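You operate a simulated robot arm through the tools that you are given. There is no shell and no other tool.

Carry out the task below with a simulated robot arm. There is one attempt and no reset: what you move stays moved.

Task
Tap both rail plate dowels of grey machine five home, then lock the rail.
Fine: dowel 1 before dowel 2, by the copper mallet; mallet parked. The machine stays off.

The check looks at the end state, three seconds after you hand in, the way a careful person would. Anything else that was tipped, shoved, dropped, spilled or broken makes it a failure.

Robot
A 6-joint arm with a two-finger parallel gripper, fixed in place. Base frame: the origin is on the floor under the middle of its stand, x ahead of it, y to its left, z up. Lengths are in cm, angles in rad, forces in N, time in s.
With the tool pointing down near the work surface it reaches from about 26 to 68 cm from the base axis. Its first joint turns from -1.152 to 1.152 rad. Payload 2.9 kg.
The TCP is the grasp point between the finger pads, 3 cm short of the fingertips. In the tool frame z runs along the fingers and y along their closing line. The gripper opens to 11 cm. The fingers are 2 cm wide and 1 cm thick; the gripper's body (4.8 by 11.2 cm) begins 5.5 cm behind the TCP.
Orientation is that of the tool frame in the base frame, as [roll, pitch, yaw] about the fixed x, y, z axes, in that order (R = Rz(yaw) Ry(pitch) Rx(roll)). With the fingers straight down and closing along the base's y, the tool's x points along the base's -x, its y along +y and its z along -z.

Tools
- The arm moves only by the tool play_rows. Its argument "targets" is a list of rows, each a list of 6 numbers: the shift along the tool's x, y, z in cm, then the turn, a rotation vector about the tool's x, y, z in rad. In form: [[dx, dy, dz, ax, ay, az], ...]. A call has 1 to 20 rows; each row shifts and turns the commanded pose from where the row before left it, along the tool's axes as they then stand. "gripper" is the gripper command, from -1 (shut) to 1 (fully open), values between in proportion, set as the call begins (left out, the last holds). A row lasts 0.2 s, in which the tool goes at most 5 cm and 0.15 rad; a call with a longer step from one row to the next is refused whole, and so is a gripper value outside its range. A pose out of reach is approached as far as the arm can. The call stops where the force on the tool passes 40 N (or 10 N more than at its start, if that is more) or the arm is blocked; 0.2 s more then pass. Each finger travels about 10.8 cm/s and halts on what it meets, pressing with about 39 N; the grip force reading is that of the motor and also rises with nothing between the fingers. The clock runs only during rows and for 0.2 s after the last one: add rows that do not move to give the fingers time. The reply holds the time, the measured pose of the TCP, the force on the tool along the base axes, the opening and the grip force, in the units named above and with some noise, with the torque about the TCP (base axes, N m) and any sound that the robot's microphone picked up.
- Cameras (640 x 400 px; columns grow to the right, rows downward): "scene" is fixed at [9.34, 44.68, 139.48]; the picture's right is [-0.59, -0.81, 0.00], its down [-0.38, 0.28, -0.88] and it looks along [0.71, -0.52, -0.48] (base axes); focal length 347 px, centre (320, 200). "wrist" rides on the gripper at [7.2, 1.7, -10.3] in the tool frame; the picture's right is [-0.23, 0.97, 0.00], its down [-0.76, -0.18, -0.62] and it looks along [-0.61, -0.14, 0.78] (tool axes); focal length 222 px, centre (320, 200). There is no depth. A picture from a camera that has moved, and an enlarged one, comes with that camera's place and axes in the base frame and with its lens.
- camera(camera): a new picture of that camera. The clock stands still meanwhile.
- inspect(camera, box): a new picture of the part [left, top, right, bottom] of that camera's present view, enlarged. The clock stands still meanwhile.
- close_job(): hands the job in; it is judged then, once.

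Places have to be worked out from the pictures, the camera data and where the tool is seen. Open the gripper and draw the arm clear of the work before you hand the job in, unless the task says otherwise.

The tools are called after "Request:" as name(argument=value, ...) on one line, values as JSON. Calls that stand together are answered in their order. play_rows: Moves the arm, as the interface text tells. Its arguments: {"type":"object","properties":{"targets":{"type":"array"},"gripper":{"type":"number"}},"required":["targets"]} The other tools are called the same way: camera (camera) takes a picture; inspect (camera, box) takes an enlarged picture of a part of a camera's view; close_job () hands the job in.

At the start:

```text
clock: 0.0
tool_pos: [37.85, -8.67, 125.03]
orientation: [-3.141, 0.0, -3.141]
force: [-0.3, 0.1, -0.6]
wrist_torque: [0.04, 0.01, -0.01]
grip_width: 10.99
grasp_force: 0.0
```

scene: 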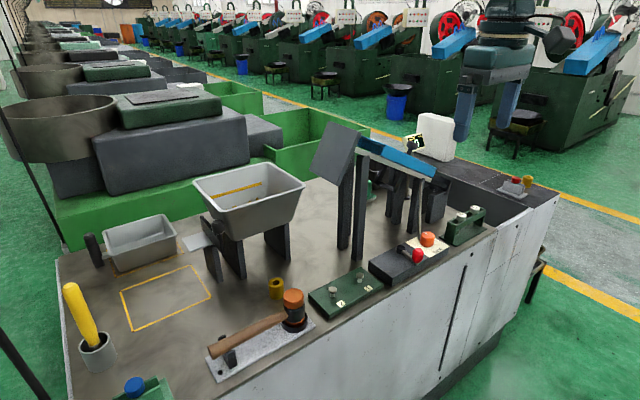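
wrist: 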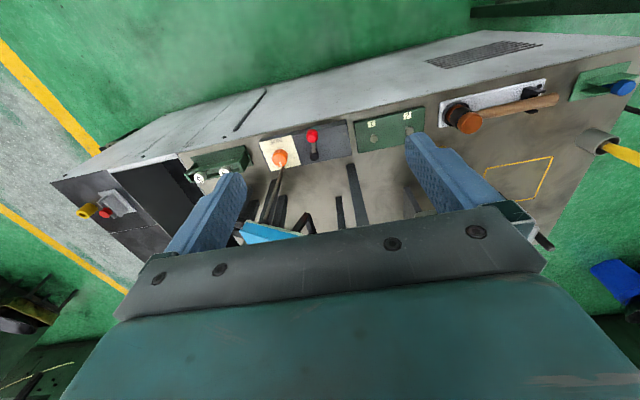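

The overview shows a green plate with two dowels, a copper-headed mallet on a grey rest, a red-knobbed lever and other stations. I'll enlarge the scene to read the details first.

Request:
inspect(camera="scene", box=[200, 250, 360, 390])

Request:
inspect(camera="scene", box=[290, 190, 510, 330])

Request:
inspect(camera="scene", box=[50, 190, 230, 400])

Request:
inspect(camera="scene", box=[380, 100, 580, 260])

Request:
inspect(camera="wrist", box=[240, 80, 440, 220])

Request:
inspect(camera="wrist", box=[420, 50, 640, 250])

```text
2.86 times, centred on (280, 320) of scene
camera zoom: at [9.34, 44.68, 139.48], right [-0.59, -0.81, 0.0], down [-0.38, 0.28, -0.88], along [0.71, -0.52, -0.48], focal length 992 px, centre (434, -143)
```

zoom: 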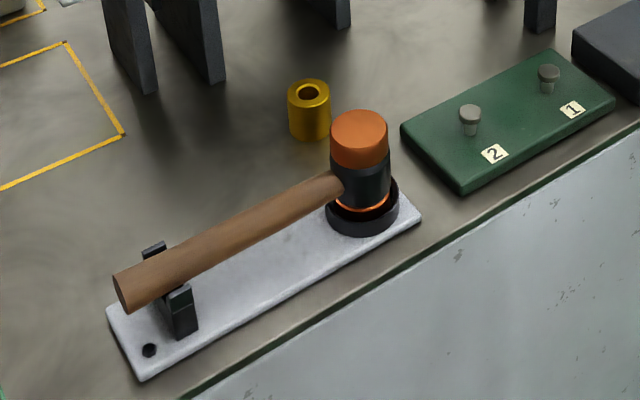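

```text
2.86 times, centred on (400, 260) of scene
camera zoom: at [9.34, 44.68, 139.48], right [-0.59, -0.81, 0.0], down [-0.38, 0.28, -0.88], along [0.71, -0.52, -0.48], focal length 992 px, centre (91, 29)
```

zoom: 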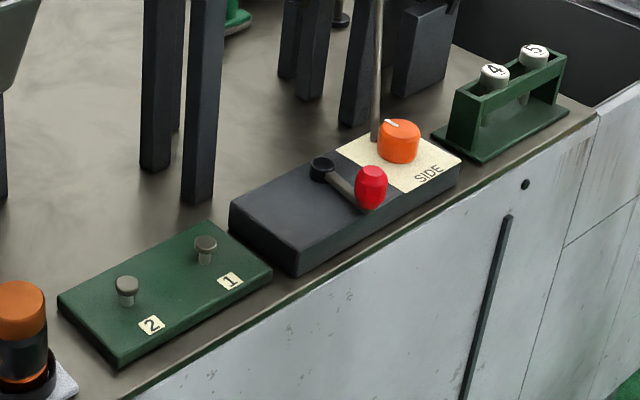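

```text
1.90 times, centred on (140, 295) of scene
camera zoom: at [9.34, 44.68, 139.48], right [-0.59, -0.81, 0.0], down [-0.38, 0.28, -0.88], along [0.71, -0.52, -0.48], focal length 661 px, centre (663, 19)
```

zoom: 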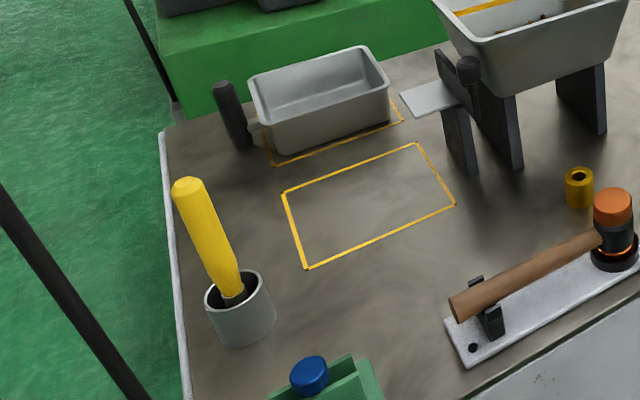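

```text
2.50 times, centred on (480, 180) of scene
camera zoom: at [9.34, 44.68, 139.48], right [-0.59, -0.81, 0.0], down [-0.38, 0.28, -0.88], along [0.71, -0.52, -0.48], focal length 868 px, centre (-80, 250)
```

zoom: 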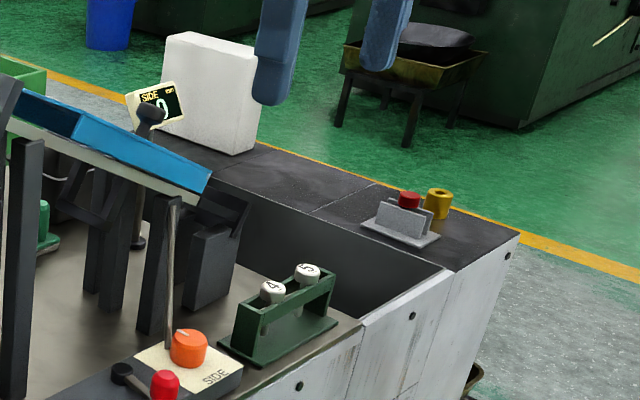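

```text
2.86 times, centred on (340, 150) of wrist
camera zoom: at [30.68, -6.93, 135.45], right [0.23, 0.97, 0.0], down [0.76, -0.18, 0.62], along [0.61, -0.14, -0.78], focal length 635 px, centre (263, 343)
```

zoom: 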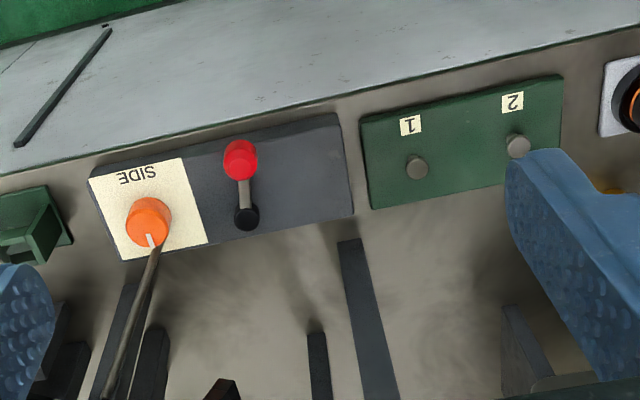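

```text
2.00 times, centred on (530, 150) of wrist
camera zoom: at [30.68, -6.93, 135.45], right [0.23, 0.97, 0.0], down [0.76, -0.18, 0.62], along [0.61, -0.14, -0.78], focal length 444 px, centre (-100, 300)
```

zoom: 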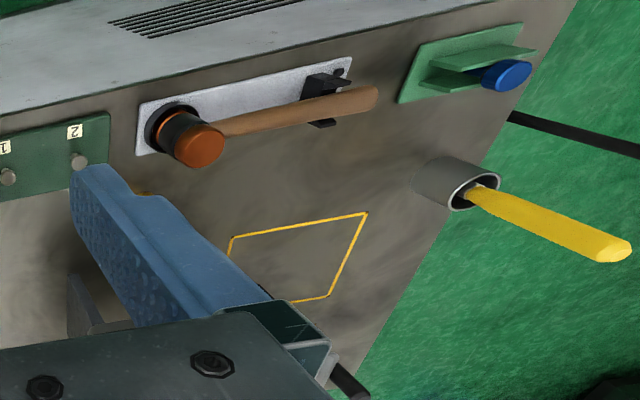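

Triangulating from the two views puts the dowels near (54, 0.5, 86) and (54, 8.4, 86). The mallet head top is near (53, 19, 91), its handle runs along +y, and the bench front edge is at x≈48. I'll shift toward +y, clear of the bench, to see the rail, the lock and the mallet better.

Request:
play_rows(targets=[[0, 4, 0, 0, 0, 0], [0, 4, 0, 0, 0, 0], [0, 4, 0, 0, 0, 0], [0, 4, 0, 0, 0, 0], [0, 0, 0, 0, 0, 0]], gripper=-0.5)

Request:
camera(camera="wrist")

Request:
camera(camera="scene")

```text
clock: 1.2
tool_pos: [37.95, 7.38, 125.13]
orientation: [3.141, -0.002, 3.141]
force: [0.1, 0.1, 0.2]
wrist_torque: [0.01, 0.01, 0.01]
grip_width: 2.73
grasp_force: 0.1
```

```text
taken
camera wrist: at [30.76, 9.19, 135.57], right [0.23, 0.97, 0.0], down [0.76, -0.18, 0.62], along [0.61, -0.14, -0.78], focal length 222 px, centre (320, 200)
```

wrist: 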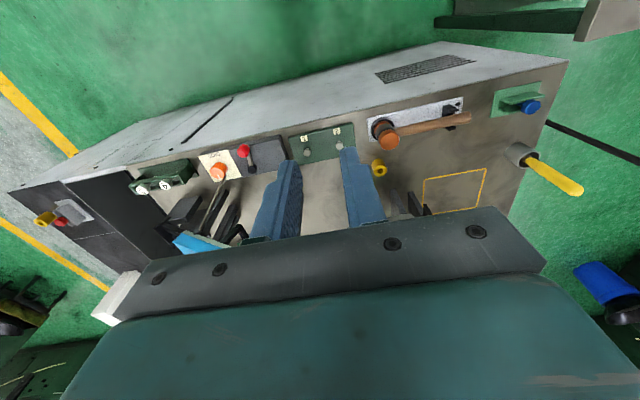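

```text
taken
```

scene: 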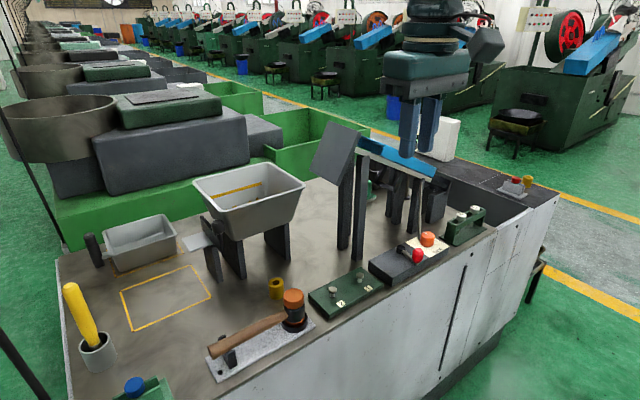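

The bench front and the mallet rest are clear of the arm here. I'll turn the tool a quarter turn about its axis, which is the orientation for gripping the handle, and so aim the wrist camera along -y at the rail.

Request:
play_rows(targets=[[0, 0, 0, 0, 0, 0.1428], [0, 0, 0, 0, 0, 0.1428], [0, 0, 0, 0, 0, 0.1428], [0, 0, 0, 0, 0, 0.1428], [0, 0, 0, 0, 0, 0.1428], [0, 0, 0, 0, 0, 0.1428], [0, 0, 0, 0, 0, 0.1428], [0, 0, 0, 0, 0, 0.1428], [0, 0, 0, 0, 0, 0.1428], [0, 0, 0, 0, 0, 0.1428], [0, 0, 0, 0, 0, 0.1428], [0, 0, 0, 0, 0, 0]], gripper=-0.5)

Request:
camera(camera="wrist")

```text
clock: 3.8
tool_pos: [37.75, 7.29, 125.1]
orientation: [3.141, 0.0, 1.569]
force: [0.4, -0.6, 0.0]
wrist_torque: [-0.01, -0.02, 0.01]
grip_width: 2.75
grasp_force: 0.1
```

```text
taken
camera wrist: at [39.61, 14.61, 135.49], right [0.97, -0.23, 0.0], down [-0.18, -0.76, 0.62], along [-0.14, -0.61, -0.78], focal length 222 px, centre (320, 200)
```

wrist: 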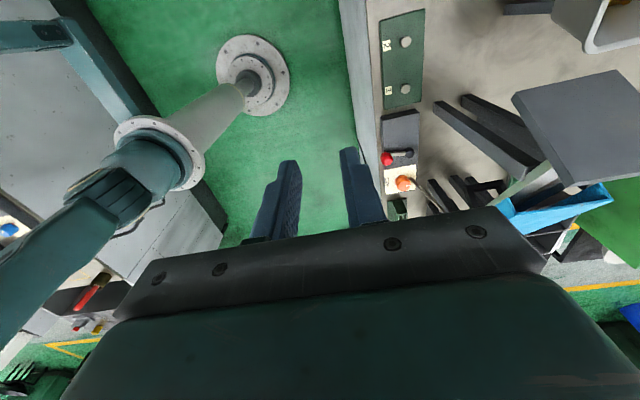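

The quarter turn worked: tool x is now +y and tool y is +x. I'll enlarge the rail area in this view.

Request:
inspect(camera="wrist", box=[340, 0, 640, 280])

Request:
inspect(camera="scene", box=[300, 110, 480, 230])

Request:
inspect(camera="wrist", box=[360, 120, 460, 220])

```text
1.43 times, centred on (490, 140) of wrist
camera zoom: at [39.61, 14.61, 135.49], right [0.97, -0.23, 0.0], down [-0.18, -0.76, 0.62], along [-0.14, -0.61, -0.78], focal length 317 px, centre (77, 286)
```

zoom: 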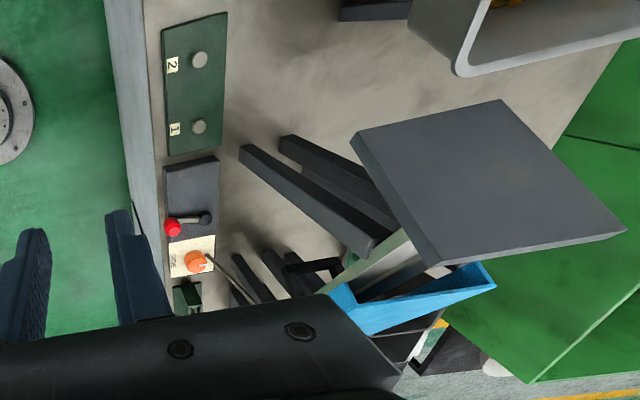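

```text
3.33 times, centred on (390, 170) of scene
camera zoom: at [9.34, 44.68, 139.48], right [-0.59, -0.81, 0.0], down [-0.38, 0.28, -0.88], along [0.71, -0.52, -0.48], focal length 1157 px, centre (87, 300)
```

zoom: 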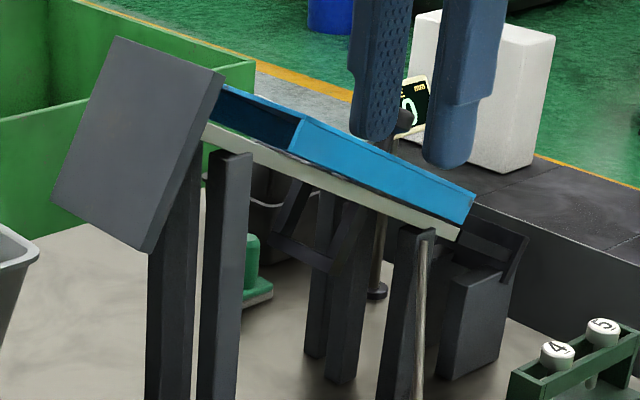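

```text
4.00 times, centred on (410, 170) of wrist
camera zoom: at [39.61, 14.61, 135.49], right [0.97, -0.23, 0.0], down [-0.18, -0.76, 0.62], along [-0.14, -0.61, -0.78], focal length 888 px, centre (-40, 320)
```

zoom: 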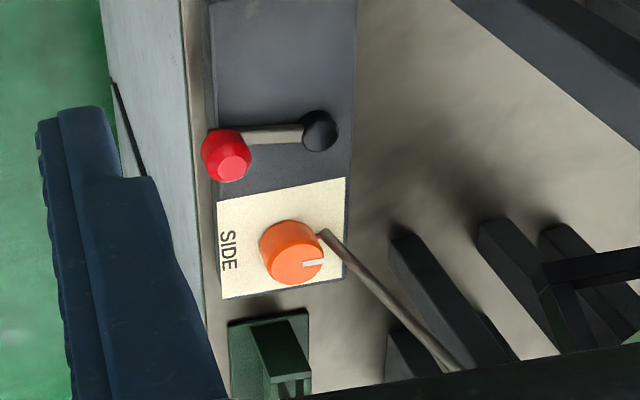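

The red lever sits on the same box as the SIDE knob, and a rod links that box to the rail, so it looks like the rail clamp. I'll zoom on the display, the lever and the red button to check.

Request:
inspect(camera="scene", box=[395, 120, 445, 160])

Request:
inspect(camera="scene", box=[365, 215, 465, 290])

Request:
inspect(camera="scene", box=[490, 160, 560, 210])

Request:
inspect(camera="scene", box=[430, 190, 510, 250])

Request:
inspect(camera="scene", box=[300, 260, 390, 325])

```text
10.00 times, centred on (420, 140) of scene
camera zoom: at [9.34, 44.68, 139.48], right [-0.59, -0.81, 0.0], down [-0.38, 0.28, -0.88], along [0.71, -0.52, -0.48], focal length 3470 px, centre (-680, 800)
```

zoom: 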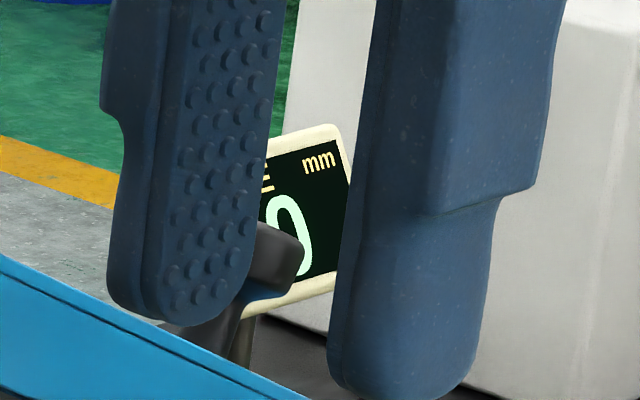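

```text
5.33 times, centred on (415, 252) of scene
camera zoom: at [9.34, 44.68, 139.48], right [-0.59, -0.81, 0.0], down [-0.38, 0.28, -0.88], along [0.71, -0.52, -0.48], focal length 1851 px, centre (-187, -80)
```

zoom: 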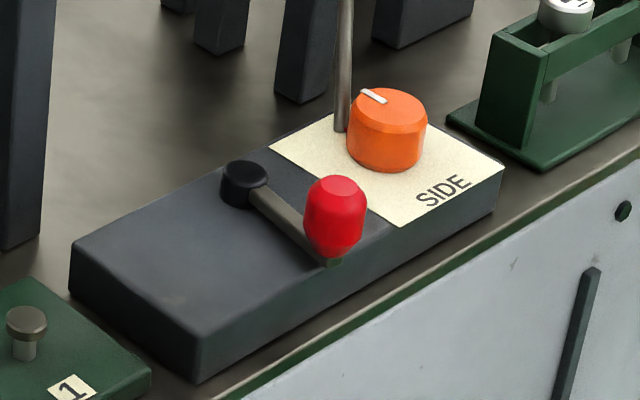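

```text
8.00 times, centred on (525, 185) of scene
camera zoom: at [9.34, 44.68, 139.48], right [-0.59, -0.81, 0.0], down [-0.38, 0.28, -0.88], along [0.71, -0.52, -0.48], focal length 2776 px, centre (-1320, 320)
```

zoom: 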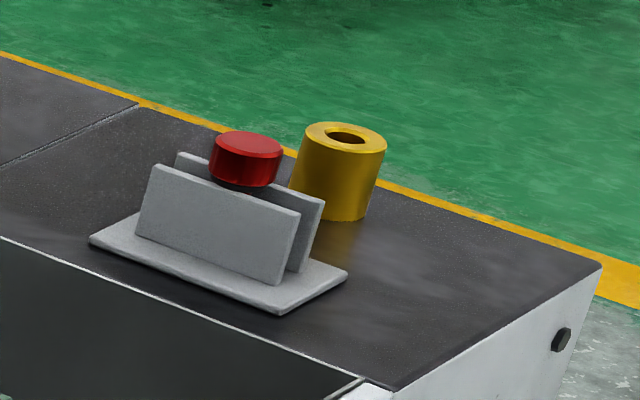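

```text
6.67 times, centred on (470, 220) of scene
camera zoom: at [9.34, 44.68, 139.48], right [-0.59, -0.81, 0.0], down [-0.38, 0.28, -0.88], along [0.71, -0.52, -0.48], focal length 2314 px, centre (-680, 67)
```

zoom: 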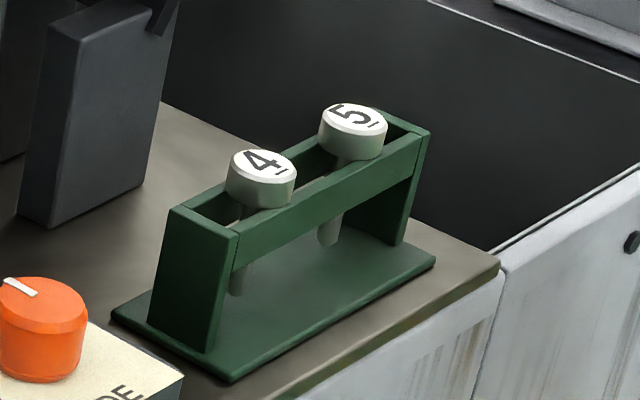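

```text
6.15 times, centred on (345, 292) of scene
camera zoom: at [9.34, 44.68, 139.48], right [-0.59, -0.81, 0.0], down [-0.38, 0.28, -0.88], along [0.71, -0.52, -0.48], focal length 2136 px, centre (166, -369)
```

zoom: 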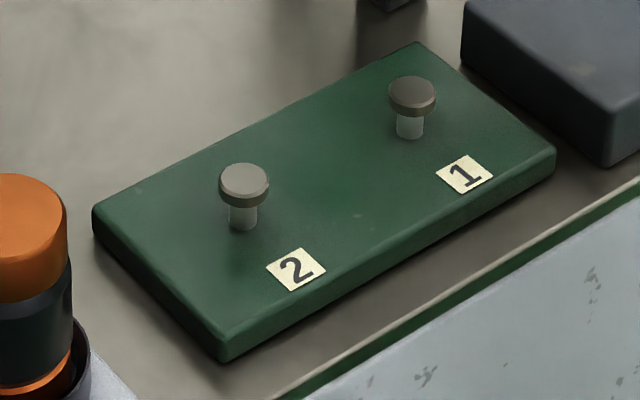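

The display reads SIDE 0 mm, so the box is the rail's side adjuster and the red-knob lever is its clamp, with free room on its +y side. The guarded red button is separate, so I'll leave it alone. Next I'll go above the mallet for a closer look; the hopper is at x>68, so the way is clear.

Request:
play_rows(targets=[[2.3, 2.4, 1.8, 0, 0, 0], [2.3, 2.4, 1.8, 0, 0, 0], [2.3, 2.4, 1.8, 0, 0, 0], [2.3, 2.4, 1.8, 0, 0, 0], [2.3, 2.4, 1.8, 0, 0, 0], [2.3, 2.4, 1.8, 0, 0, 0], [0, 0, 0, 0, 0, 0], [0, 0, 0, 0, 0, 0]], gripper=1.0)

Request:
camera(camera="wrist")

Request:
camera(camera="scene")

```text
clock: 5.6
tool_pos: [52.13, 21.12, 114.11]
orientation: [3.141, 0.0, 1.572]
force: [0.0, 1.0, 0.3]
wrist_torque: [0.01, -0.03, -0.02]
grip_width: 11.0
grasp_force: 0.0
```

```text
taken
camera wrist: at [53.93, 28.36, 124.58], right [0.97, -0.23, 0.0], down [-0.18, -0.76, 0.62], along [-0.14, -0.61, -0.78], focal length 222 px, centre (320, 200)
```

wrist: 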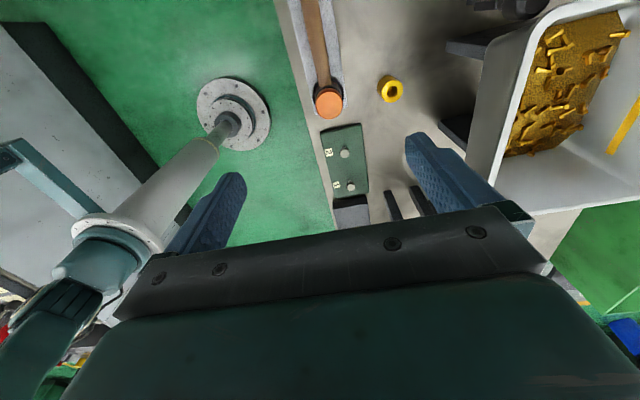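

```text
taken
```

scene: 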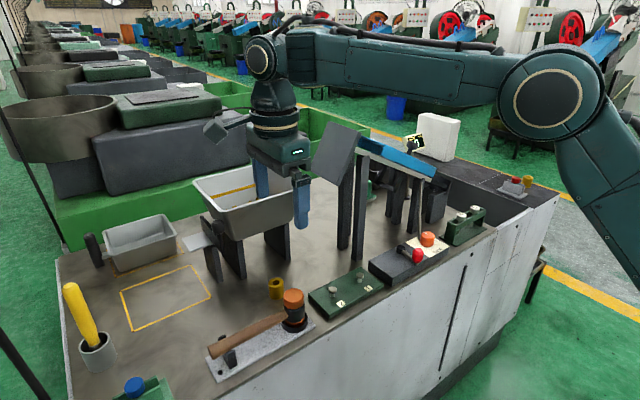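

The mallet head appears at about (53.1, 19.2) from this view too, agreeing with the triangulation. I'll enlarge it to see the rest, the handle and the heights.

Request:
inspect(camera="wrist", box=[270, 0, 430, 130])

Request:
inspect(camera="scene", box=[200, 270, 330, 390])

Request:
inspect(camera="wrist", box=[310, 110, 410, 230])

```text
3.08 times, centred on (350, 65) of wrist
camera zoom: at [53.93, 28.36, 124.58], right [0.97, -0.23, 0.0], down [-0.18, -0.76, 0.62], along [-0.14, -0.61, -0.78], focal length 684 px, centre (228, 615)
```

zoom: 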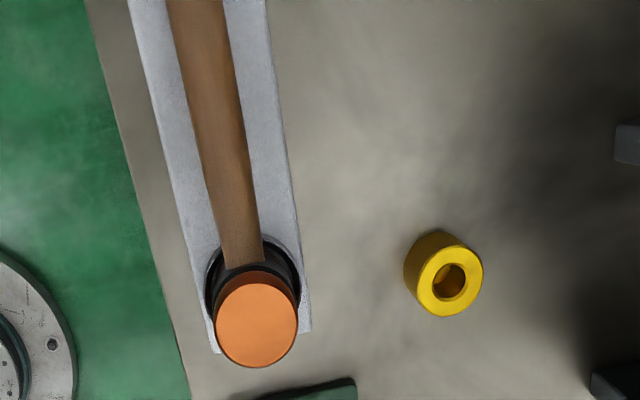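

```text
3.33 times, centred on (265, 330) of scene
camera zoom: at [9.34, 44.68, 139.48], right [-0.59, -0.81, 0.0], down [-0.38, 0.28, -0.88], along [0.71, -0.52, -0.48], focal length 1157 px, centre (503, -233)
```

zoom: 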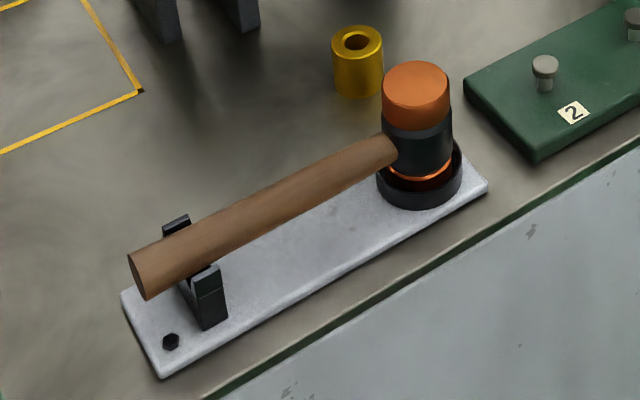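

```text
3.33 times, centred on (360, 170) of wrist
camera zoom: at [53.93, 28.36, 124.58], right [0.97, -0.23, 0.0], down [-0.18, -0.76, 0.62], along [-0.14, -0.61, -0.78], focal length 740 px, centre (187, 300)
```

zoom: 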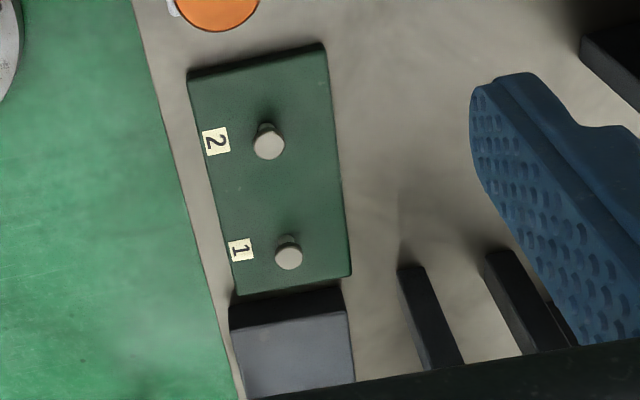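

Head: centre (53.1, 18.9), about 3.9 cm across, top at z≈91, bottom near 83.5 in a low cup with its rim at about 85. I'll grip the head itself across x, which gives the stiffest hold with nothing to droop. First I'll stop above it with the fingers opened to about 7 cm and check.

Request:
play_rows(targets=[[-1.1, 0.5, 3.5, 0, 0, 0], [-1.1, 0.5, 3.5, 0, 0, 0], [0, 0, 3.5, 0, 0, 0], [0, 0, 3.5, 0, 0, 0], [0, 0, 3.0, 0, 0, 0], [0, 0, 0, 0, 0, 0], [0, 0, 0, 0, 0, 0]], gripper=0.27)

Request:
camera(camera="wrist")

Request:
inspect(camera="scene", box=[200, 200, 400, 380])

```text
clock: 7.2
tool_pos: [53.25, 18.84, 97.1]
orientation: [-3.141, 0.0, 1.572]
force: [0.2, -0.5, -0.4]
wrist_torque: [0.02, 0.01, -0.03]
grip_width: 6.99
grasp_force: 0.1
```

```text
taken
camera wrist: at [55.05, 26.18, 107.58], right [0.97, -0.23, 0.0], down [-0.18, -0.76, 0.62], along [-0.14, -0.61, -0.78], focal length 222 px, centre (320, 200)
```

wrist: 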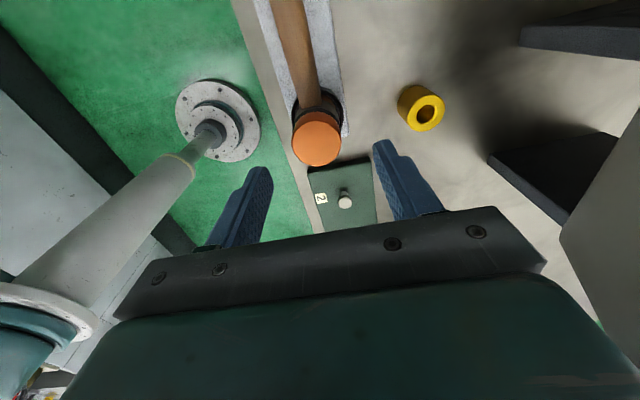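

```text
2.22 times, centred on (300, 290) of scene
camera zoom: at [9.34, 44.68, 139.48], right [-0.59, -0.81, 0.0], down [-0.38, 0.28, -0.88], along [0.71, -0.52, -0.48], focal length 771 px, centre (364, 0)
```

zoom: 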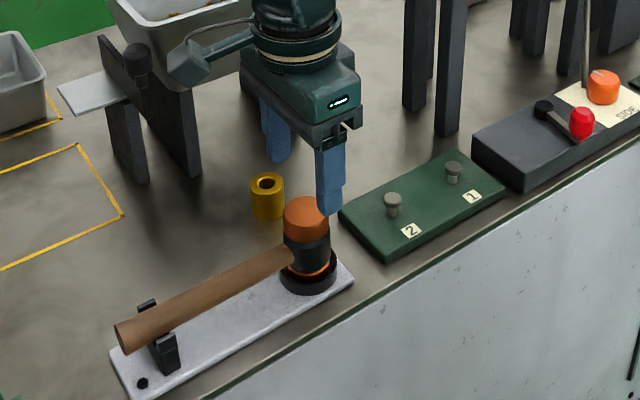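

From here the head centre reads (53.24, 19.2), which is centred between the open fingers in x. I'll nudge y by 0.3 and lower to TCP z≈88.9, so the tips stay above the cup rim.

Request:
play_rows(targets=[[0.3, 0, 2.0, 0, 0, 0], [0, 0, 2.0, 0, 0, 0], [0, 0, 2.0, 0, 0, 0], [0, 0, 1.2, 0, 0, 0], [0, 0, 0.9, 0, 0, 0], [0, 0, 0, 0, 0, 0], [0, 0, 0, 0, 0, 0]], gripper=0.27)

Request:
inspect(camera="scene", box=[240, 240, 360, 340])

Request:
camera(camera="wrist")

```text
clock: 8.8
tool_pos: [53.33, 19.28, 89.03]
orientation: [-3.141, 0.0, 1.571]
force: [0.1, -0.5, 0.2]
wrist_torque: [-0.01, 0.02, -0.01]
grip_width: 6.98
grasp_force: 0.1
```

```text
4.00 times, centred on (300, 290) of scene
camera zoom: at [9.34, 44.68, 139.48], right [-0.59, -0.81, 0.0], down [-0.38, 0.28, -0.88], along [0.71, -0.52, -0.48], focal length 1388 px, centre (400, -160)
```

zoom: 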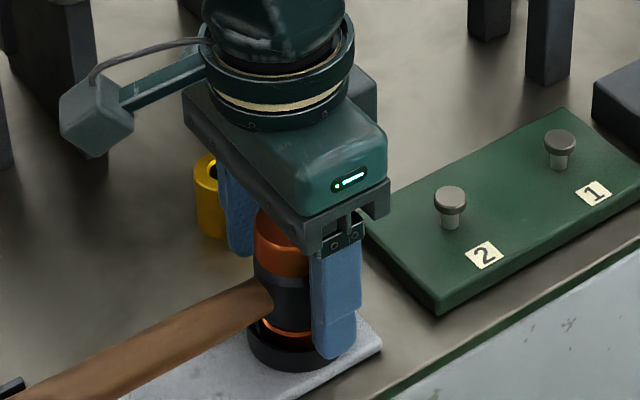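

```text
taken
camera wrist: at [55.04, 26.56, 99.52], right [0.97, -0.23, 0.0], down [-0.18, -0.76, 0.62], along [-0.14, -0.61, -0.78], focal length 222 px, centre (320, 200)
```

wrist: 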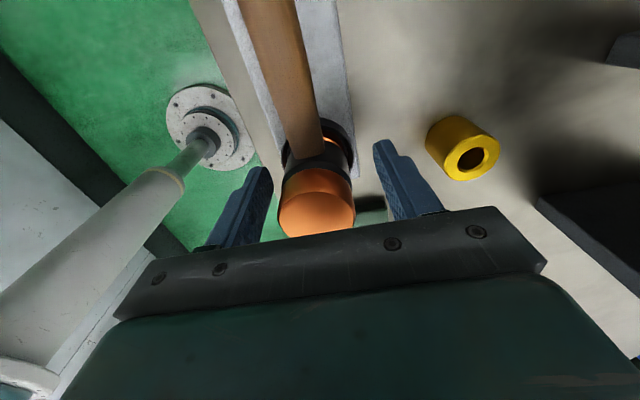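

The fingers straddle the head, with the tips above the rim and the sides clear. I'll close and hold.

Request:
play_rows(targets=[[0, 0, 0, 0, 0, 0], [0, 0, 0, 0, 0, 0], [0, 0, 0, 0, 0, 0], [0, 0, 0, 0, 0, 0]], gripper=-1.0)

Request:
camera(camera="wrist")

```text
clock: 9.8
tool_pos: [53.18, 19.26, 89.06]
orientation: [3.14, 0.002, 1.57]
force: [-1.6, -0.4, -0.1]
wrist_torque: [0.01, 0.05, -0.01]
grip_width: 3.93
grasp_force: 39.4
```

```text
taken
camera wrist: at [55.04, 26.56, 99.53], right [0.97, -0.23, 0.0], down [-0.18, -0.76, 0.62], along [-0.14, -0.61, -0.78], focal length 222 px, centre (320, 200)
```

wrist: 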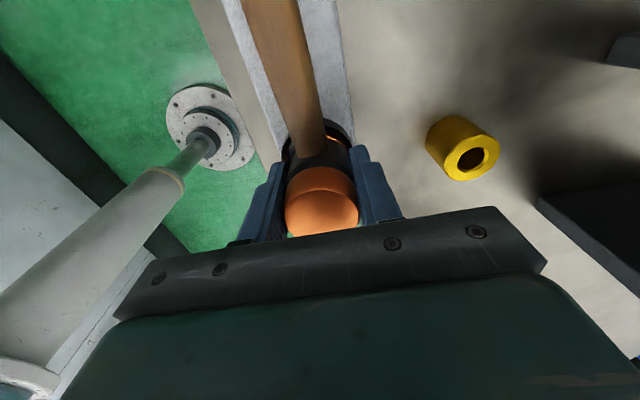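

The grip holds at 3.93 cm, matching the head diameter, with 39 N. Lifting straight up slowly first; the park pose to return to is TCP (53.25, 19.27, 89.04).

Request:
play_rows(targets=[[0, 0, -0.4, 0, 0, 0], [0, 0, -0.8, 0, 0, 0], [0, 0, -1.5, 0, 0, 0], [0, 0, -2.5, 0, 0, 0], [0, 0, -2.8, 0, 0, 0], [0, 0, 0, 0, 0, 0], [0, 0, 0, 0, 0, 0]], gripper=-1.0)

Request:
camera(camera="wrist")

Request:
inspect(camera="scene", box=[190, 200, 390, 380])

```text
clock: 11.4
tool_pos: [53.32, 19.27, 97.21]
orientation: [-3.141, 0.0, 1.571]
force: [-0.3, -0.2, -4.1]
wrist_torque: [-0.05, -0.01, 0.03]
grip_width: 3.95
grasp_force: 38.9
```

```text
taken
camera wrist: at [55.06, 26.53, 107.51], right [0.97, -0.23, 0.0], down [-0.18, -0.76, 0.62], along [-0.14, -0.61, -0.78], focal length 222 px, centre (320, 200)
```

wrist: 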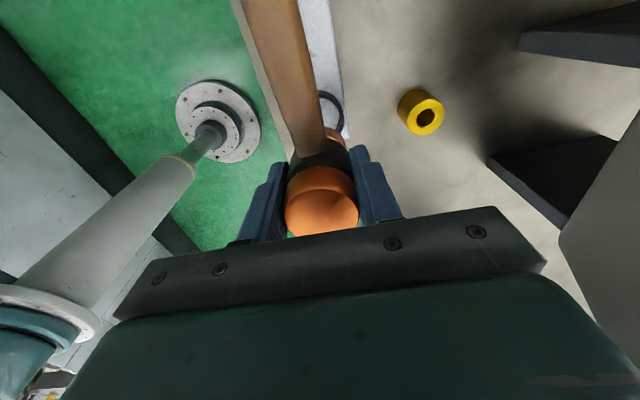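

```text
2.22 times, centred on (290, 290) of scene
camera zoom: at [9.34, 44.68, 139.48], right [-0.59, -0.81, 0.0], down [-0.38, 0.28, -0.88], along [0.71, -0.52, -0.48], focal length 771 px, centre (387, 0)
```

zoom: 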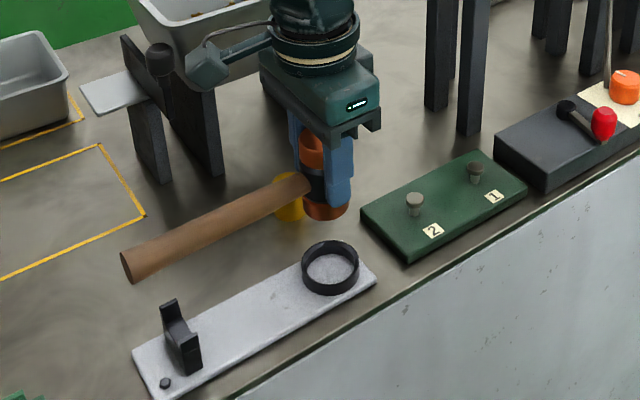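

The mallet is up (about 0.4 kg) and level, and its rest is undisturbed. I'll carry it over dowel 1 at z≈99, then turn back a quarter turn so the handle points toward the robot. That keeps the handle off dowel 2 and the gripper body away from the rail panel edge (x≈60).

Request:
play_rows(targets=[[0, 0, -2.0, 0, 0, 0], [-2.0, 0.1, 0, 0, 0, 0], [-3.4, 0.1, 0, 0, 0, 0], [-3.4, 0.1, 0, 0, 0, 0], [-3.4, 0.1, 0, 0, 0, 0], [-3.4, 0.1, 0, 0, 0, 0], [-2.0, 0.2, 0, 0, 0, 0], [-1.3, 0.1, 0, 0, 0, 0], [0, 0, 0, 0, 0, 0]], gripper=-1.0)

Request:
play_rows(targets=[[0, 0, 0, 0, 0, -0.12], [0, 0, 0, 0, 0, -0.145], [0, 0, 0, 0, 0, -0.145], [0, 0, 0, 0, 0, -0.145], [0, 0, 0, 0, 0, -0.145], [0, 0, 0, 0, 0, -0.145], [0, 0, 0, 0, 0, -0.145], [0, 0, 0, 0, 0, -0.145], [0, 0, 0, 0, 0, -0.145], [0, 0, 0, 0, 0, -0.145], [0, 0, 0, 0, 0, -0.145], [0, 0, 0, 0, 0, 0], [0, 0, 0, 0, 0, 0]], gripper=-1.0)

Request:
camera(camera="wrist")

Request:
camera(camera="scene")

```text
clock: 13.4
tool_pos: [53.97, 0.36, 99.21]
orientation: [3.141, -0.001, 1.571]
force: [-0.8, 0.2, -3.2]
wrist_torque: [-0.07, 0.01, 0.0]
grip_width: 3.93
grasp_force: 39.6
```

```text
clock: 16.2
tool_pos: [53.98, 0.32, 99.1]
orientation: [-3.141, 0.0, -3.141]
force: [-0.6, -0.2, -3.0]
wrist_torque: [0.01, -0.06, 0.0]
grip_width: 3.95
grasp_force: 38.5
```

```text
taken
camera wrist: at [46.88, 2.05, 109.52], right [0.23, 0.97, 0.0], down [0.76, -0.18, 0.62], along [0.61, -0.14, -0.78], focal length 222 px, centre (320, 200)
```

wrist: 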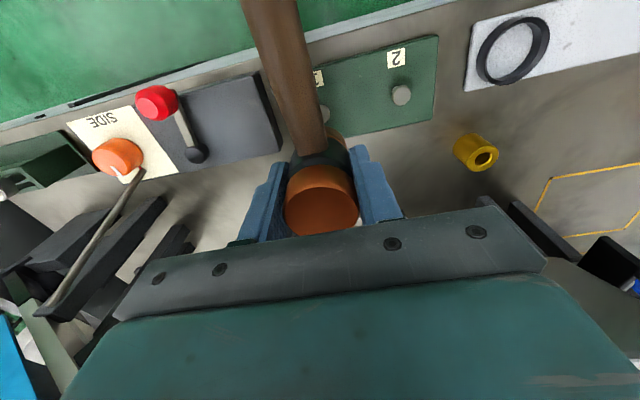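

```text
taken
```

scene: 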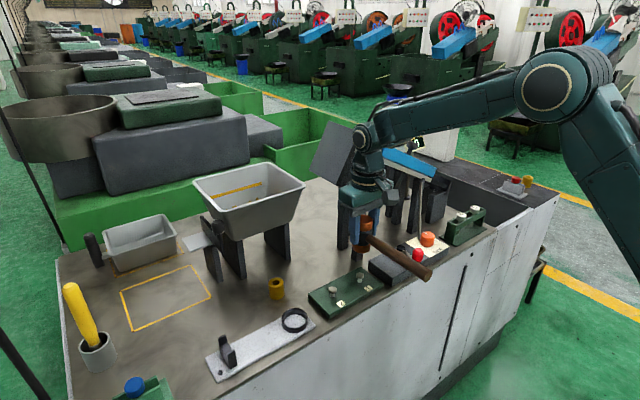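

The handle now points toward the robot and the head is over dowel 1. I'll zoom in to check the alignment before lowering.

Request:
inspect(camera="wrist", box=[280, 40, 440, 180])

Request:
inspect(camera="scene", box=[300, 200, 440, 320])

```text
2.86 times, centred on (360, 110) of wrist
camera zoom: at [46.88, 2.05, 109.52], right [0.23, 0.97, 0.0], down [0.76, -0.18, 0.62], along [0.61, -0.14, -0.78], focal length 635 px, centre (206, 457)
```

zoom: 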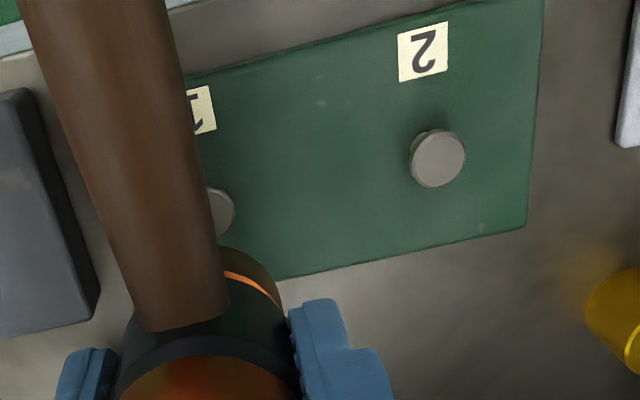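

```text
3.33 times, centred on (370, 260) of scene
camera zoom: at [9.34, 44.68, 139.48], right [-0.59, -0.81, 0.0], down [-0.38, 0.28, -0.88], along [0.71, -0.52, -0.48], focal length 1157 px, centre (153, 0)
```

zoom: 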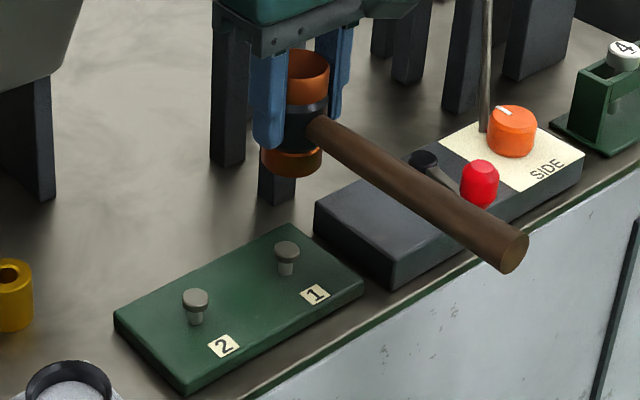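

Dowel 1 reads (54.2, 0.48) and the head is at about (54.0, 0.3), so I'll correct by 0.2 and lower until the face is about 1 cm above it. Expected contact is at TCP z≈91.7.

Request:
play_rows(targets=[[-0.2, 0.15, 2.0, 0, 0, 0], [0, 0, 2.0, 0, 0, 0], [0, 0, 1.5, 0, 0, 0], [0, 0, 0.8, 0, 0, 0], [0, 0, 0, 0, 0, 0], [0, 0, 0, 0, 0, 0]], gripper=-1.0)

Request:
inspect(camera="scene", box=[310, 220, 430, 320])

Request:
inspect(camera="wrist", box=[240, 60, 400, 240])

```text
clock: 17.6
tool_pos: [54.32, 0.47, 92.77]
orientation: [3.141, 0.001, 3.14]
force: [0.9, 0.6, -3.3]
wrist_torque: [0.0, -0.08, -0.02]
grip_width: 3.95
grasp_force: 38.8
```

```text
4.00 times, centred on (370, 270) of scene
camera zoom: at [9.34, 44.68, 139.48], right [-0.59, -0.81, 0.0], down [-0.38, 0.28, -0.88], along [0.71, -0.52, -0.48], focal length 1388 px, centre (120, -80)
```

zoom: 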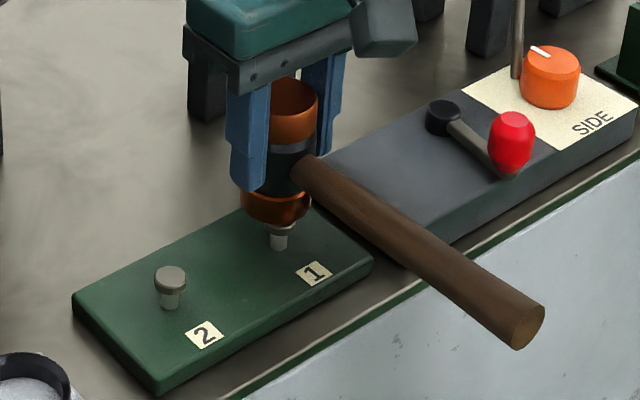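

```text
2.22 times, centred on (320, 150) of wrist
camera zoom: at [47.17, 2.14, 103.16], right [0.23, 0.97, 0.0], down [0.76, -0.18, 0.62], along [0.61, -0.14, -0.78], focal length 494 px, centre (320, 311)
```

zoom: 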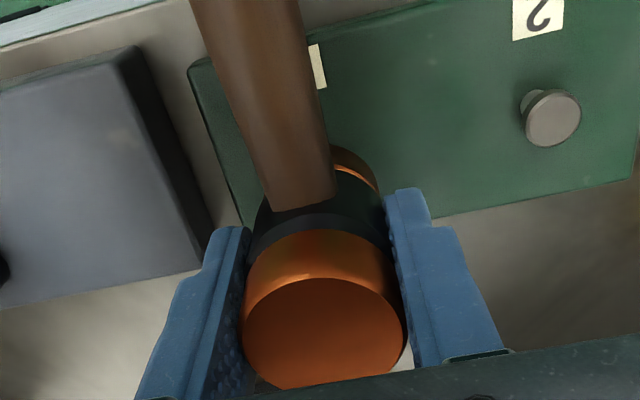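

The face sits just over dowel 1, well centred and with the box and dowel 2 clear. I'll start with a first moderate tap downward and see how force and height respond.

Request:
play_rows(targets=[[0, 0, 1.5, 0, 0, 0], [0, 0, -1.5, 0, 0, 0], [0, 0, 0, 0, 0, 0]], gripper=-1.0)

Request:
inspect(camera="scene", box=[310, 220, 430, 320])

```text
clock: 18.4
tool_pos: [54.29, 0.39, 92.77]
orientation: [-3.142, 0.0, -3.141]
force: [0.7, -0.4, -4.0]
wrist_torque: [0.02, -0.04, -0.02]
grip_width: 3.94
grasp_force: 39.2
```

```text
4.00 times, centred on (370, 270) of scene
camera zoom: at [9.34, 44.68, 139.48], right [-0.59, -0.81, 0.0], down [-0.38, 0.28, -0.88], along [0.71, -0.52, -0.48], focal length 1388 px, centre (120, -80)
```

zoom: 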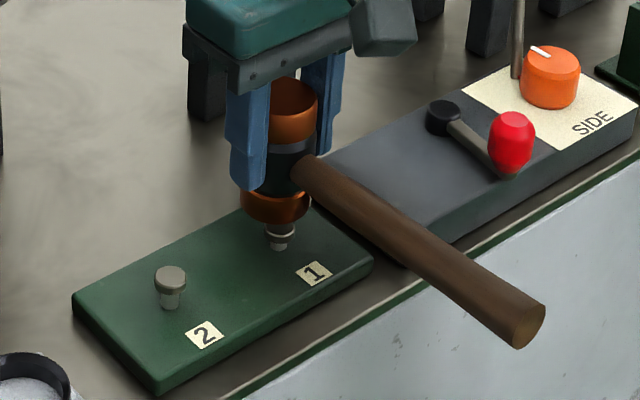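

The tap drove dowel 1 down by about half a centimetre, since its head now shows below the mallet. I'll tap deeper by 2.0 cm from here.

Request:
play_rows(targets=[[0, 0, 0.9, 0, 0, 0], [0, 0, 1.1, 0, 0, 0], [0, 0, -2.0, 0, 0, 0], [0, 0, 0, 0, 0, 0]], gripper=-1.0)

Request:
inspect(camera="scene", box=[310, 220, 430, 320])

```text
clock: 19.4
tool_pos: [54.23, 0.44, 92.73]
orientation: [-3.141, -0.001, 3.141]
force: [0.3, 0.8, -3.0]
wrist_torque: [0.03, -0.02, 0.01]
grip_width: 3.91
grasp_force: 39.3
```

```text
4.00 times, centred on (370, 270) of scene
camera zoom: at [9.34, 44.68, 139.48], right [-0.59, -0.81, 0.0], down [-0.38, 0.28, -0.88], along [0.71, -0.52, -0.48], focal length 1388 px, centre (120, -80)
```

zoom: 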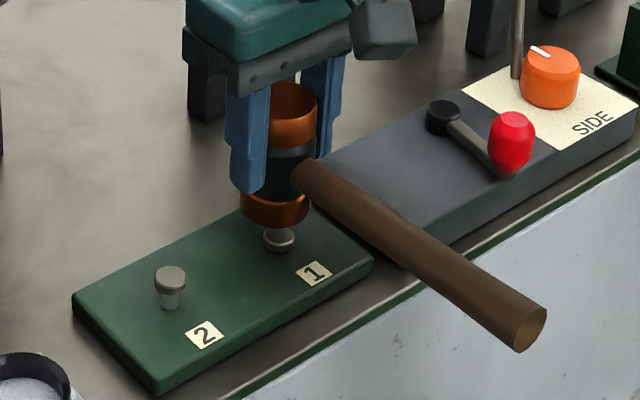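

Dowel 1 is nearly seated and the mallet is still firmly held. I'll zoom in to judge what gap remains under its head.

Request:
inspect(camera="scene", box=[345, 260, 395, 300])

Request:
inspect(camera="wrist", box=[240, 60, 400, 240])

```text
10.00 times, centred on (370, 280) of scene
camera zoom: at [9.34, 44.68, 139.48], right [-0.59, -0.81, 0.0], down [-0.38, 0.28, -0.88], along [0.71, -0.52, -0.48], focal length 3470 px, centre (-180, -600)
```

zoom: 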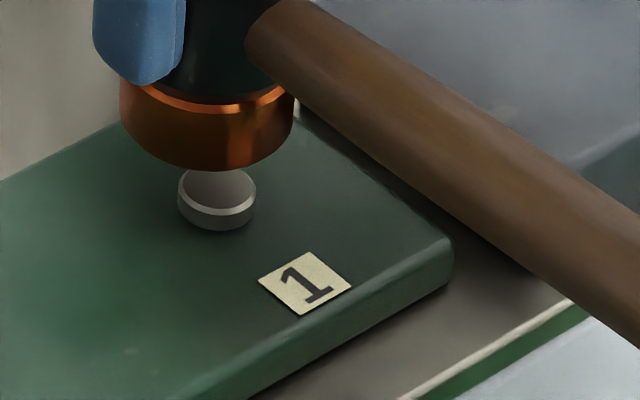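

```text
2.22 times, centred on (320, 150) of wrist
camera zoom: at [47.11, 2.22, 103.09], right [0.23, 0.97, 0.0], down [0.76, -0.18, 0.62], along [0.61, -0.14, -0.78], focal length 494 px, centre (320, 311)
```

zoom: 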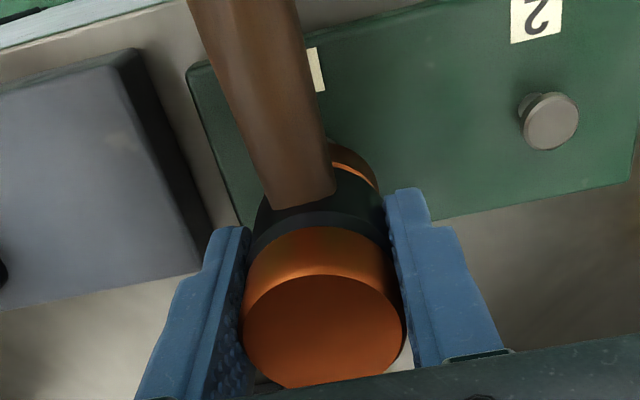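

The head of dowel 1 looks close to seated. I'll press down in fine steps and hold to feel whether it meets its hard stop.

Request:
play_rows(targets=[[0, 0, 1.0, 0, 0, 0], [0, 0, 0.9, 0, 0, 0], [0, 0, 0.12, 0, 0, 0], [0, 0, 0.12, 0, 0, 0], [0, 0, 0.12, 0, 0, 0]], gripper=-1.0)

Request:
inspect(camera="scene", box=[345, 260, 395, 300])

```text
clock: 20.6
tool_pos: [54.2, 0.45, 90.72]
orientation: [-3.141, 0.002, -3.141]
force: [-3.9, -2.5, 12.1]
wrist_torque: [-0.26, 0.26, -0.03]
grip_width: 3.91
grasp_force: 38.7
```

```text
10.00 times, centred on (370, 280) of scene
camera zoom: at [9.3, 44.67, 139.49], right [-0.59, -0.81, 0.0], down [-0.38, 0.28, -0.88], along [0.71, -0.52, -0.47], focal length 3470 px, centre (-180, -600)
```

zoom: 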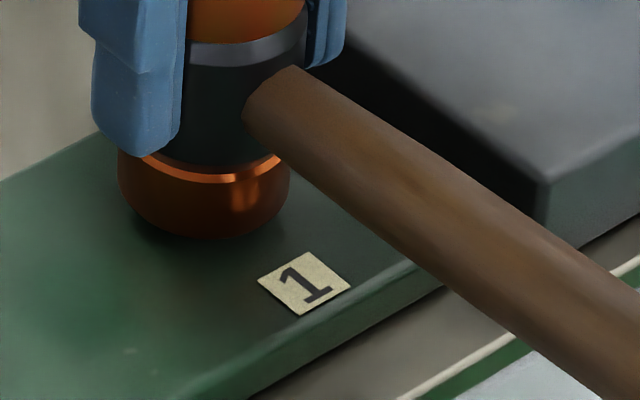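

The arm now presses with about 15 N at TCP 90.72 while commanded about 0.2 lower, so the dowel is resisting and I can't yet tell whether this is the stop. I'll lift and give one firmer, quicker tap.

Request:
play_rows(targets=[[0, 0, -2.0, 0, 0, 0], [0, 0, 0, 0, 0, 0], [0, 0, 2.3, 0, 0, 0], [0, 0, -2.3, 0, 0, 0], [0, 0, 0, 0, 0, 0]], gripper=-1.0)

Request:
inspect(camera="scene", box=[345, 260, 395, 300])

```text
clock: 21.8
tool_pos: [54.12, 0.54, 92.72]
orientation: [-3.141, -0.002, -3.14]
force: [0.0, -0.7, -4.1]
wrist_torque: [0.0, -0.05, 0.02]
grip_width: 3.89
grasp_force: 38.7
```

```text
10.00 times, centred on (370, 280) of scene
camera zoom: at [9.34, 44.68, 139.48], right [-0.59, -0.81, 0.0], down [-0.38, 0.28, -0.88], along [0.71, -0.52, -0.48], focal length 3470 px, centre (-180, -600)
```

zoom: 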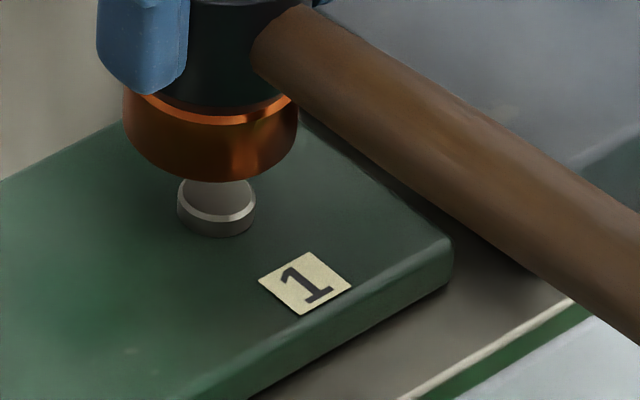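

Dowel 1 went down about another 0.2 cm, with no stem visible now. I'll press again in fine steps to see whether the resistance has become hard.

Request:
play_rows(targets=[[0, 0, 1.0, 0, 0, 0], [0, 0, 0.9, 0, 0, 0], [0, 0, 0.15, 0, 0, 0], [0, 0, 0.15, 0, 0, 0], [0, 0, 0.1, 0, 0, 0]], gripper=-1.0)

Request:
play_rows(targets=[[0, 0, 0.1, 0, 0, 0], [0, 0, 0.1, 0, 0, 0]], gripper=-1.0)

Request:
inspect(camera="scene", box=[320, 230, 400, 300])

```text
clock: 23.0
tool_pos: [54.33, 0.35, 90.45]
orientation: [-3.141, 0.007, -3.141]
force: [-2.6, 1.1, 25.2]
wrist_torque: [-0.2, 0.16, -0.07]
grip_width: 3.91
grasp_force: 39.2
```

```text
clock: 23.6
tool_pos: [54.43, 0.55, 90.45]
orientation: [3.142, 0.007, 3.141]
force: [4.0, -0.5, 29.3]
wrist_torque: [-0.01, -0.24, -0.02]
grip_width: 3.92
grasp_force: 38.6
```

```text
5.71 times, centred on (360, 265) of scene
camera zoom: at [9.3, 44.68, 139.49], right [-0.59, -0.81, 0.0], down [-0.38, 0.28, -0.88], along [0.71, -0.52, -0.47], focal length 1983 px, centre (91, -171)
```

zoom: 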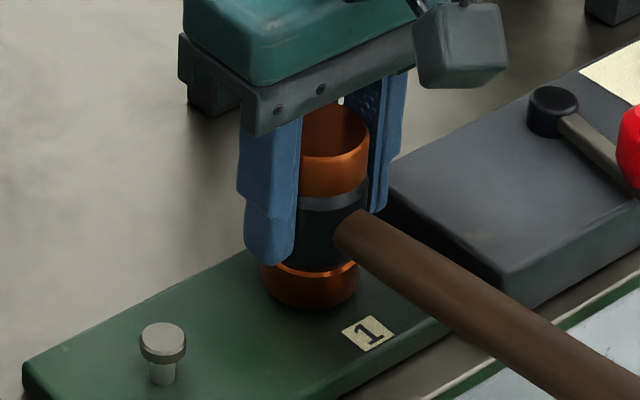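

The TCP stays at 90.45 while the force rose from 25 to 29 N, which looks like a hard stop. I'll confirm with one more quick tap and see whether it goes any deeper.

Request:
play_rows(targets=[[0, 0, -2.5, 0, 0, 0], [0, 0, 0, 0, 0, 0], [0, 0, 2.6, 0, 0, 0], [0, 0, 0, 0, 0, 0]], gripper=-1.0)

Request:
inspect(camera="scene", box=[320, 230, 400, 300])

```text
clock: 24.6
tool_pos: [54.26, 0.47, 90.4]
orientation: [-3.14, 0.006, -3.141]
force: [-7.0, 0.8, 34.6]
wrist_torque: [-0.03, 0.45, 0.0]
grip_width: 3.92
grasp_force: 38.8
```

```text
5.71 times, centred on (360, 265) of scene
camera zoom: at [9.26, 44.68, 139.49], right [-0.59, -0.81, 0.0], down [-0.38, 0.28, -0.88], along [0.71, -0.52, -0.47], focal length 1983 px, centre (91, -171)
```

zoom: 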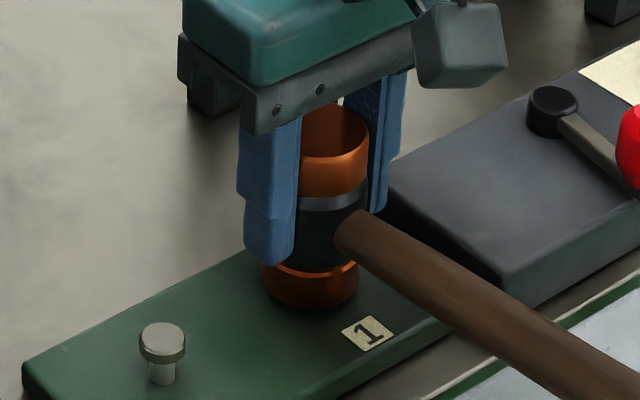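

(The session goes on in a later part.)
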